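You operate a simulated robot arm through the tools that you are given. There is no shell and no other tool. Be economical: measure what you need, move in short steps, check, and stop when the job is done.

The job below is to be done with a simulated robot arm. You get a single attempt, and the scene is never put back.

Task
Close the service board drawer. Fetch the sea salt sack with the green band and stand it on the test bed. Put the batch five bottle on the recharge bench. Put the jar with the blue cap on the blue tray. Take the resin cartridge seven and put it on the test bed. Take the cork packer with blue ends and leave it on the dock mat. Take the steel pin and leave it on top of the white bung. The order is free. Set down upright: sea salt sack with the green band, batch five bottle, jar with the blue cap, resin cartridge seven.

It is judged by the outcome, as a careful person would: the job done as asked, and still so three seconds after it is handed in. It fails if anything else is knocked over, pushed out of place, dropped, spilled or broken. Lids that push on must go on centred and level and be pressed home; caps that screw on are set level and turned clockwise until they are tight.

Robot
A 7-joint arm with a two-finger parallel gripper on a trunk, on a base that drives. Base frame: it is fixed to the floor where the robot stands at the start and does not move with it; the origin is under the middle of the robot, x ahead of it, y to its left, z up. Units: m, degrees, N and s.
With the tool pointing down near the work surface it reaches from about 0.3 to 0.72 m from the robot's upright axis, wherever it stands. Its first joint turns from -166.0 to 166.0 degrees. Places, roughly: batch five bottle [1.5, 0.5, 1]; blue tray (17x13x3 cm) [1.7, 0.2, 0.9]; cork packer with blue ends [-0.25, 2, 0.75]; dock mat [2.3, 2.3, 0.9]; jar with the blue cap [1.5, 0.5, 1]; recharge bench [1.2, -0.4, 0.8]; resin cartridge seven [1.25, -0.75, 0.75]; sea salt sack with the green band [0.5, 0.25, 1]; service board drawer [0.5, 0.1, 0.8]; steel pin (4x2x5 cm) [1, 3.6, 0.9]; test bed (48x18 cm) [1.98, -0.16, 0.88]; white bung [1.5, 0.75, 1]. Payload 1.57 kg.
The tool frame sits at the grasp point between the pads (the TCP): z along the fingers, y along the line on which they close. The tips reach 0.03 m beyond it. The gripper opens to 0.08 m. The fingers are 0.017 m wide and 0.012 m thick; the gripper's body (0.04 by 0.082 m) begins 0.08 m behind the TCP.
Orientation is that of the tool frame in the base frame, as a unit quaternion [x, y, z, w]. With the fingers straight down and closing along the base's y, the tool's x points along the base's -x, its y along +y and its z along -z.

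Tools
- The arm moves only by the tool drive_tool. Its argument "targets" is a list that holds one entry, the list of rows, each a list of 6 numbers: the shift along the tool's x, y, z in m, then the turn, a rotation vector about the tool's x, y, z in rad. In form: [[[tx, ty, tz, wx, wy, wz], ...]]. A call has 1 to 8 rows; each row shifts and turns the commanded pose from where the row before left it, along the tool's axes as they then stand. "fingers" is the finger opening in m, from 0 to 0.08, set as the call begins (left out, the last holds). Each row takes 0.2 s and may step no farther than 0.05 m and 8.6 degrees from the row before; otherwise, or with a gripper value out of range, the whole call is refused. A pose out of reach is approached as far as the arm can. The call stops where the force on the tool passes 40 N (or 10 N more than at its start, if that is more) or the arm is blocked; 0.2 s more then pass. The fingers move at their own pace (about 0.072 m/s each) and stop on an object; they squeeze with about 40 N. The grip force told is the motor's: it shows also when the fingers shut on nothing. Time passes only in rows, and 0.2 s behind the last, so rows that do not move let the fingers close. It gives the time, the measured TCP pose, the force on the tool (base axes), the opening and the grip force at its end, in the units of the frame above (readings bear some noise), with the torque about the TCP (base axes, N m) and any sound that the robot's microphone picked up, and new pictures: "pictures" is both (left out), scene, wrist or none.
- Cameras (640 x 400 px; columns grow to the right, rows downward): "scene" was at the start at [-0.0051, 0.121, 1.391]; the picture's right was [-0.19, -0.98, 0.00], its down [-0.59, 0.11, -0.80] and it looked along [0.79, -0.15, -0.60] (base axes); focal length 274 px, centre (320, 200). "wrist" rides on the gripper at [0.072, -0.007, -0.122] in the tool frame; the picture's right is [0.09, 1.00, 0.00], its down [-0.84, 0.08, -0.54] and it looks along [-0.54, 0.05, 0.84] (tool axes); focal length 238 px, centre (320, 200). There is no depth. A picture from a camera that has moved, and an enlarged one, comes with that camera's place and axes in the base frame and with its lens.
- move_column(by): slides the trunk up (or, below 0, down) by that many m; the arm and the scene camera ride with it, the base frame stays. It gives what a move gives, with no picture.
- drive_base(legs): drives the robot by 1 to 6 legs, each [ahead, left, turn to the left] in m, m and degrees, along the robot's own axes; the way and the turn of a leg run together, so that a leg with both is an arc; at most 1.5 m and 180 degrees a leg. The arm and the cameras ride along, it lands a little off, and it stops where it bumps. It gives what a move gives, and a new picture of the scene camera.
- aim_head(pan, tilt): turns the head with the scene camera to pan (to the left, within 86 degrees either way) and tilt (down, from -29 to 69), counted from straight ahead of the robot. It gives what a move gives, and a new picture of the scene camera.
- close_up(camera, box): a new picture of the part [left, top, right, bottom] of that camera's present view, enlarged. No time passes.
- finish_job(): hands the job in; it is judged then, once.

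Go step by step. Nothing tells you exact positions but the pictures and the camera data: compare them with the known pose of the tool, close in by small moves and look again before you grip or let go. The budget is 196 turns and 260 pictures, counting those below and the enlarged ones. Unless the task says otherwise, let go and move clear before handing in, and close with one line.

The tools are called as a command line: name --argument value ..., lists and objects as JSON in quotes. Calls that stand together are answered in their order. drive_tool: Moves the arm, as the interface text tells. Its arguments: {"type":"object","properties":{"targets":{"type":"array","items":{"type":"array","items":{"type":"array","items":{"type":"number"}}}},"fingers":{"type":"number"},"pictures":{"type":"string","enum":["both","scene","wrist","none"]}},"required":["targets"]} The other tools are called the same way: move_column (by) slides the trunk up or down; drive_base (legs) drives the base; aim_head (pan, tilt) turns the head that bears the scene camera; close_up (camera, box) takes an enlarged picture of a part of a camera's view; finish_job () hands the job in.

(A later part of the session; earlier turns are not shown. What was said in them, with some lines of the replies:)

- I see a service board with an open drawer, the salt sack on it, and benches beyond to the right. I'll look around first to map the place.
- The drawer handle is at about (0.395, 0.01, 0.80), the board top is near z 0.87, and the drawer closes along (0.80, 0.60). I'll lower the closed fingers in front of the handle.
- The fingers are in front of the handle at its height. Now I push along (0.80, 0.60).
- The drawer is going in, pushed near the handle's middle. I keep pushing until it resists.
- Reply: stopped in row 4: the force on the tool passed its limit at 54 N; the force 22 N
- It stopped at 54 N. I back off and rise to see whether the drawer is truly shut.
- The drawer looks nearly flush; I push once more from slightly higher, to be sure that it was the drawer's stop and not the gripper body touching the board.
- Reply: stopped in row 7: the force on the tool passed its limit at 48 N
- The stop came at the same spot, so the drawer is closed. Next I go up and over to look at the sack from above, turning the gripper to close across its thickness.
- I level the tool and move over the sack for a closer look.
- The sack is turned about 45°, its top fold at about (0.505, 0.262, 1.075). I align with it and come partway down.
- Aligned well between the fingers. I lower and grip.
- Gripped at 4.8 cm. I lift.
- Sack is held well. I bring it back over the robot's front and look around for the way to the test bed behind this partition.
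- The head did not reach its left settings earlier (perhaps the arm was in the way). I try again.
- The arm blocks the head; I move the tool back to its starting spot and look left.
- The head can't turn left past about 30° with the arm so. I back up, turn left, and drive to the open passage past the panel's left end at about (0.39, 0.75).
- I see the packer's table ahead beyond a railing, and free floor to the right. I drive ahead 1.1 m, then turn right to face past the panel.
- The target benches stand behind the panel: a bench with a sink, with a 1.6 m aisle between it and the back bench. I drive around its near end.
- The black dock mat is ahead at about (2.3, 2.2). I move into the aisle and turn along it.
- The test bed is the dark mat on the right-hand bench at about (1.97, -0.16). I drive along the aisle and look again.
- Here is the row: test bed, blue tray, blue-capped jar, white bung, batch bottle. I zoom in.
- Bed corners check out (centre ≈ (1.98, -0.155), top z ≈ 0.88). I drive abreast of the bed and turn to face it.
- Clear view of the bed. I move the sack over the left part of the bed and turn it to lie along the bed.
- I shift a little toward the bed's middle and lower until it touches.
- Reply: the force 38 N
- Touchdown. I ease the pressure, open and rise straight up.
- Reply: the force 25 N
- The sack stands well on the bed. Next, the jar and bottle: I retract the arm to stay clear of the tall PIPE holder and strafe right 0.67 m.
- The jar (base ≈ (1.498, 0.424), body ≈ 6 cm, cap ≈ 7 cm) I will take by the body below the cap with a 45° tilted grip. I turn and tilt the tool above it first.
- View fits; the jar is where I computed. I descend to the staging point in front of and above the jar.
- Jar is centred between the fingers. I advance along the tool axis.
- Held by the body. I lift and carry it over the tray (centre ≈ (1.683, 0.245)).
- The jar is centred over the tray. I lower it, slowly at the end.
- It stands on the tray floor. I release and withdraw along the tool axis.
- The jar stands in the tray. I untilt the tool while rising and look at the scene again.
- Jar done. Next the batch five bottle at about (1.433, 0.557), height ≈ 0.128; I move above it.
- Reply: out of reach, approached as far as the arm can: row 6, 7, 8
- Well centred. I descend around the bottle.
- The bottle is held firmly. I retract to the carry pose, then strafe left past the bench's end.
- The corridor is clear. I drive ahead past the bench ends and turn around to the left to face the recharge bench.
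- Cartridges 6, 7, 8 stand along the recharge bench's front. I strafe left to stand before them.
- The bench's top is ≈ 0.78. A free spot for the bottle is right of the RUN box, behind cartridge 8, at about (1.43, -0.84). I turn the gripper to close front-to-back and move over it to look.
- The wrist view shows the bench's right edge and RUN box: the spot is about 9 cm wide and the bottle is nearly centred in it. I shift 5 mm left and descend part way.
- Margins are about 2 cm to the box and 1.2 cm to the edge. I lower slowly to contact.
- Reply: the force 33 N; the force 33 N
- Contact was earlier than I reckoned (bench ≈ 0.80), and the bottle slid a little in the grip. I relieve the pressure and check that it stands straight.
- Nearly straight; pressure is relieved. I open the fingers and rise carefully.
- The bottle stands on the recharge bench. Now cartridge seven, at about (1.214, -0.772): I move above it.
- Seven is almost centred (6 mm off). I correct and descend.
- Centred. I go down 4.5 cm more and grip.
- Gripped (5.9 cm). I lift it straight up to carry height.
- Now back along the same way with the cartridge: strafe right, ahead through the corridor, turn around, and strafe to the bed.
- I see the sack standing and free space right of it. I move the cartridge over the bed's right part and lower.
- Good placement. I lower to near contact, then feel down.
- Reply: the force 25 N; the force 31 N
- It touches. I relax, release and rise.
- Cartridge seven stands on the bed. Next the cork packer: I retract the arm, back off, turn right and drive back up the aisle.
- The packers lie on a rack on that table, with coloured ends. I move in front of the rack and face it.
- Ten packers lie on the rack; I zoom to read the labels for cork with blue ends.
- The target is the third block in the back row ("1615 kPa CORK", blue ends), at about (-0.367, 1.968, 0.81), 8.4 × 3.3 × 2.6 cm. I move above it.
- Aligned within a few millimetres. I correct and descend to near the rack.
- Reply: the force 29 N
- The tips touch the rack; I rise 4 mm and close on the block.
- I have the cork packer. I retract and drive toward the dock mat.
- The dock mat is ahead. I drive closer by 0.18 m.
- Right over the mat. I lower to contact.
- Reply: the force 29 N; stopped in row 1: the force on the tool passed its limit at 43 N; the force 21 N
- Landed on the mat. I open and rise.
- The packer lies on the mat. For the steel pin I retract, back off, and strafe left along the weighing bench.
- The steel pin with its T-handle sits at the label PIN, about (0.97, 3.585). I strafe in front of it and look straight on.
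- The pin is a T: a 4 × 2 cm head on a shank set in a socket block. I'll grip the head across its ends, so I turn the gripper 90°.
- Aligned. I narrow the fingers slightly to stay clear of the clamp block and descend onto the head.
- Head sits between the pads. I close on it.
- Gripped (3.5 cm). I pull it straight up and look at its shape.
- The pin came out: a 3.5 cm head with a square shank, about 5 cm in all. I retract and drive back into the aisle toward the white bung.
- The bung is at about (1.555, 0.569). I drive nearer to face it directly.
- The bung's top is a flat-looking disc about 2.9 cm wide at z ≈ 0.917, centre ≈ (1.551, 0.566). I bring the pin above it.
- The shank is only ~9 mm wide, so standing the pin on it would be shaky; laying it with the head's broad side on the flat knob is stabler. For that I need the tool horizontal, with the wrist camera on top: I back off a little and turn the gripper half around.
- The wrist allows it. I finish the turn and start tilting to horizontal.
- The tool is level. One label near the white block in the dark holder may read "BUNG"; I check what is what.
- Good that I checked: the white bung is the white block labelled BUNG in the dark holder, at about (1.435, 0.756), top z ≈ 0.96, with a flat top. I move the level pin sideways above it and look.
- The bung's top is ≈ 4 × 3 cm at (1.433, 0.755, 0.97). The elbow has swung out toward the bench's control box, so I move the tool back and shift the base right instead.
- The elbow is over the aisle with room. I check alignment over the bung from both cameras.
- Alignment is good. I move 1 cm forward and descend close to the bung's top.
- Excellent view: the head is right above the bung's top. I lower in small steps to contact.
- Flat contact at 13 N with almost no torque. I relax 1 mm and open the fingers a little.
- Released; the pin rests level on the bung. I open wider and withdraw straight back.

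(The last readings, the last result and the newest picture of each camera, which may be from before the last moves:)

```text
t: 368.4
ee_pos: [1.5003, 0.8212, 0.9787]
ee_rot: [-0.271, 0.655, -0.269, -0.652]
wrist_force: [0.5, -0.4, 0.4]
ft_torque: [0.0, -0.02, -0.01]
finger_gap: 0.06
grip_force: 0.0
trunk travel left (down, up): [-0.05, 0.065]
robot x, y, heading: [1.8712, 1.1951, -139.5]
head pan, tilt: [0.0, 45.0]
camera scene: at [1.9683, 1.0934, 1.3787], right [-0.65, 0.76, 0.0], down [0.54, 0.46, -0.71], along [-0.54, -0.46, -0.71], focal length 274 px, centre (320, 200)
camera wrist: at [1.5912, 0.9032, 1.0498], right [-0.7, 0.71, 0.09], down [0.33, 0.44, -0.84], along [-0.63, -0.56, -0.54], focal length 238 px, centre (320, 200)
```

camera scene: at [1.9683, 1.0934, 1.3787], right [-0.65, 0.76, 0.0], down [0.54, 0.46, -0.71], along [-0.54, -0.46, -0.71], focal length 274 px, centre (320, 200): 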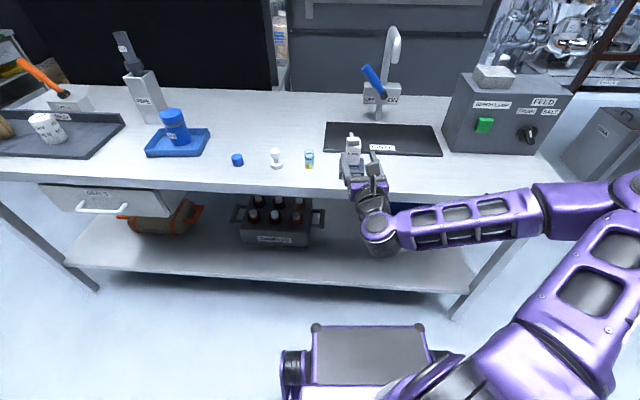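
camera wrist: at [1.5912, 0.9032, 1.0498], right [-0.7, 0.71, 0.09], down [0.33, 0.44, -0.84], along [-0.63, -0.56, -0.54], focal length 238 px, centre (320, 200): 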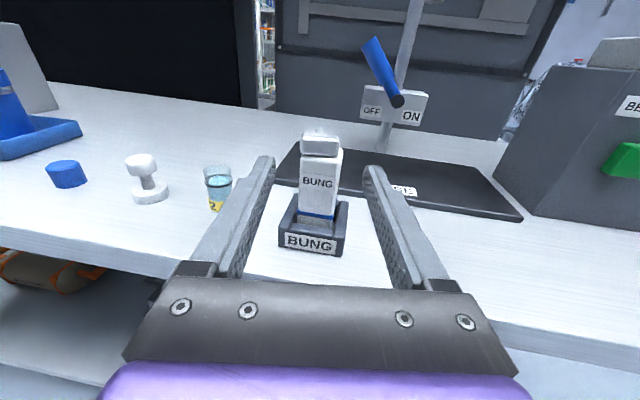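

The pin lies on the BUNG block. I back the base away and take a final look.

drive_base --legs '[[-0.25, 0, 0]]'

close_up --camera "wrist" --box '[250, 100, 390, 230]'

close_up --camera "scene" --box '[0, 60, 420, 220]'

```text
t: 370.2
ee_pos: [1.6873, 0.9835, 0.9791]
ee_rot: [-0.269, 0.656, -0.267, -0.653]
wrist_force: [-0.1, -0.6, -1.1]
ft_torque: [0.01, 0.01, 0.04]
finger_gap: 0.0601
grip_force: 0.1
trunk travel left (down, up): [-0.05, 0.065]
robot x, y, heading: [2.0594, 1.3532, -140.2]
head pan, tilt: [0.0, 45.0]
camera scene: at [2.1556, 1.2518, 1.3787], right [-0.64, 0.77, 0.0], down [0.54, 0.45, -0.71], along [-0.54, -0.45, -0.71], focal length 274 px, centre (320, 200)
```

scene: 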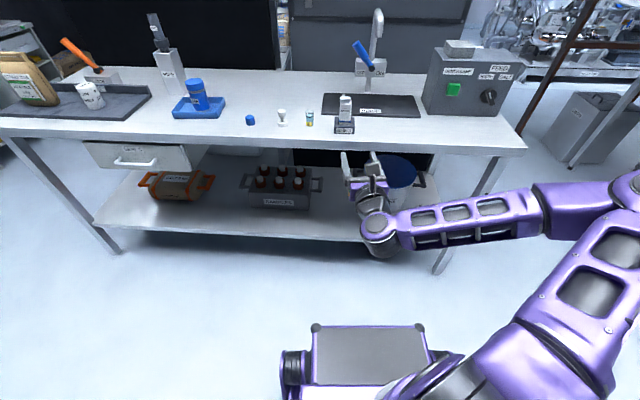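

```text
3.08 times, centred on (320, 165) of wrist
camera zoom: at [1.7771, 1.0638, 1.0496], right [-0.7, 0.71, 0.09], down [0.33, 0.44, -0.83], along [-0.63, -0.55, -0.54], focal length 733 px, centre (320, 308)
```

zoom: 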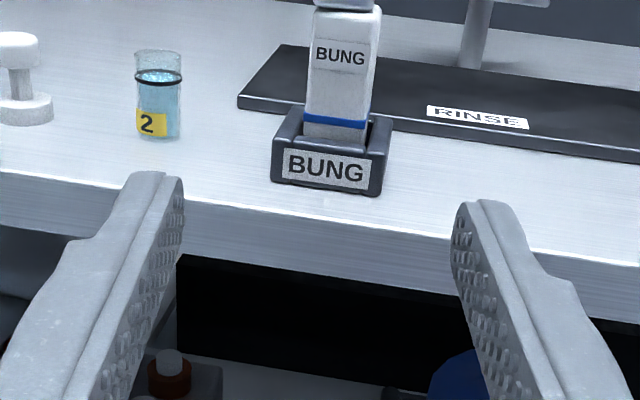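

```text
1.52 times, centred on (210, 140) of scene
camera zoom: at [2.1556, 1.2518, 1.3787], right [-0.64, 0.77, 0.0], down [0.54, 0.45, -0.71], along [-0.54, -0.45, -0.71], focal length 418 px, centre (488, 291)
```

zoom: 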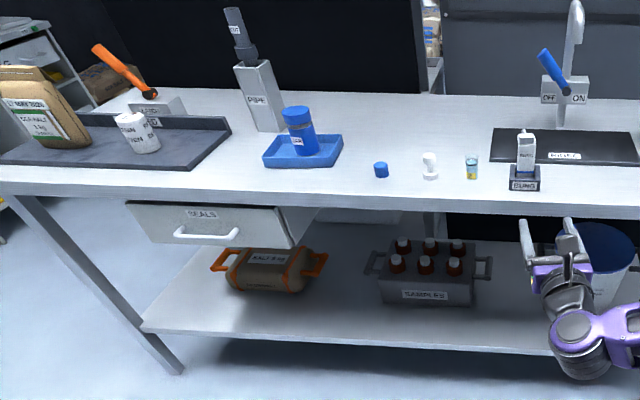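

All items stand in their places: sack and cartridge on the bed, jar in the tray, pin on the bung, and the rest was seen done. I hand in.

finish_job

```text
The job is handed in.
```

All seven parts of the job are done and it is handed in. The steel pin lies on its side, head down on the block labelled BUNG.
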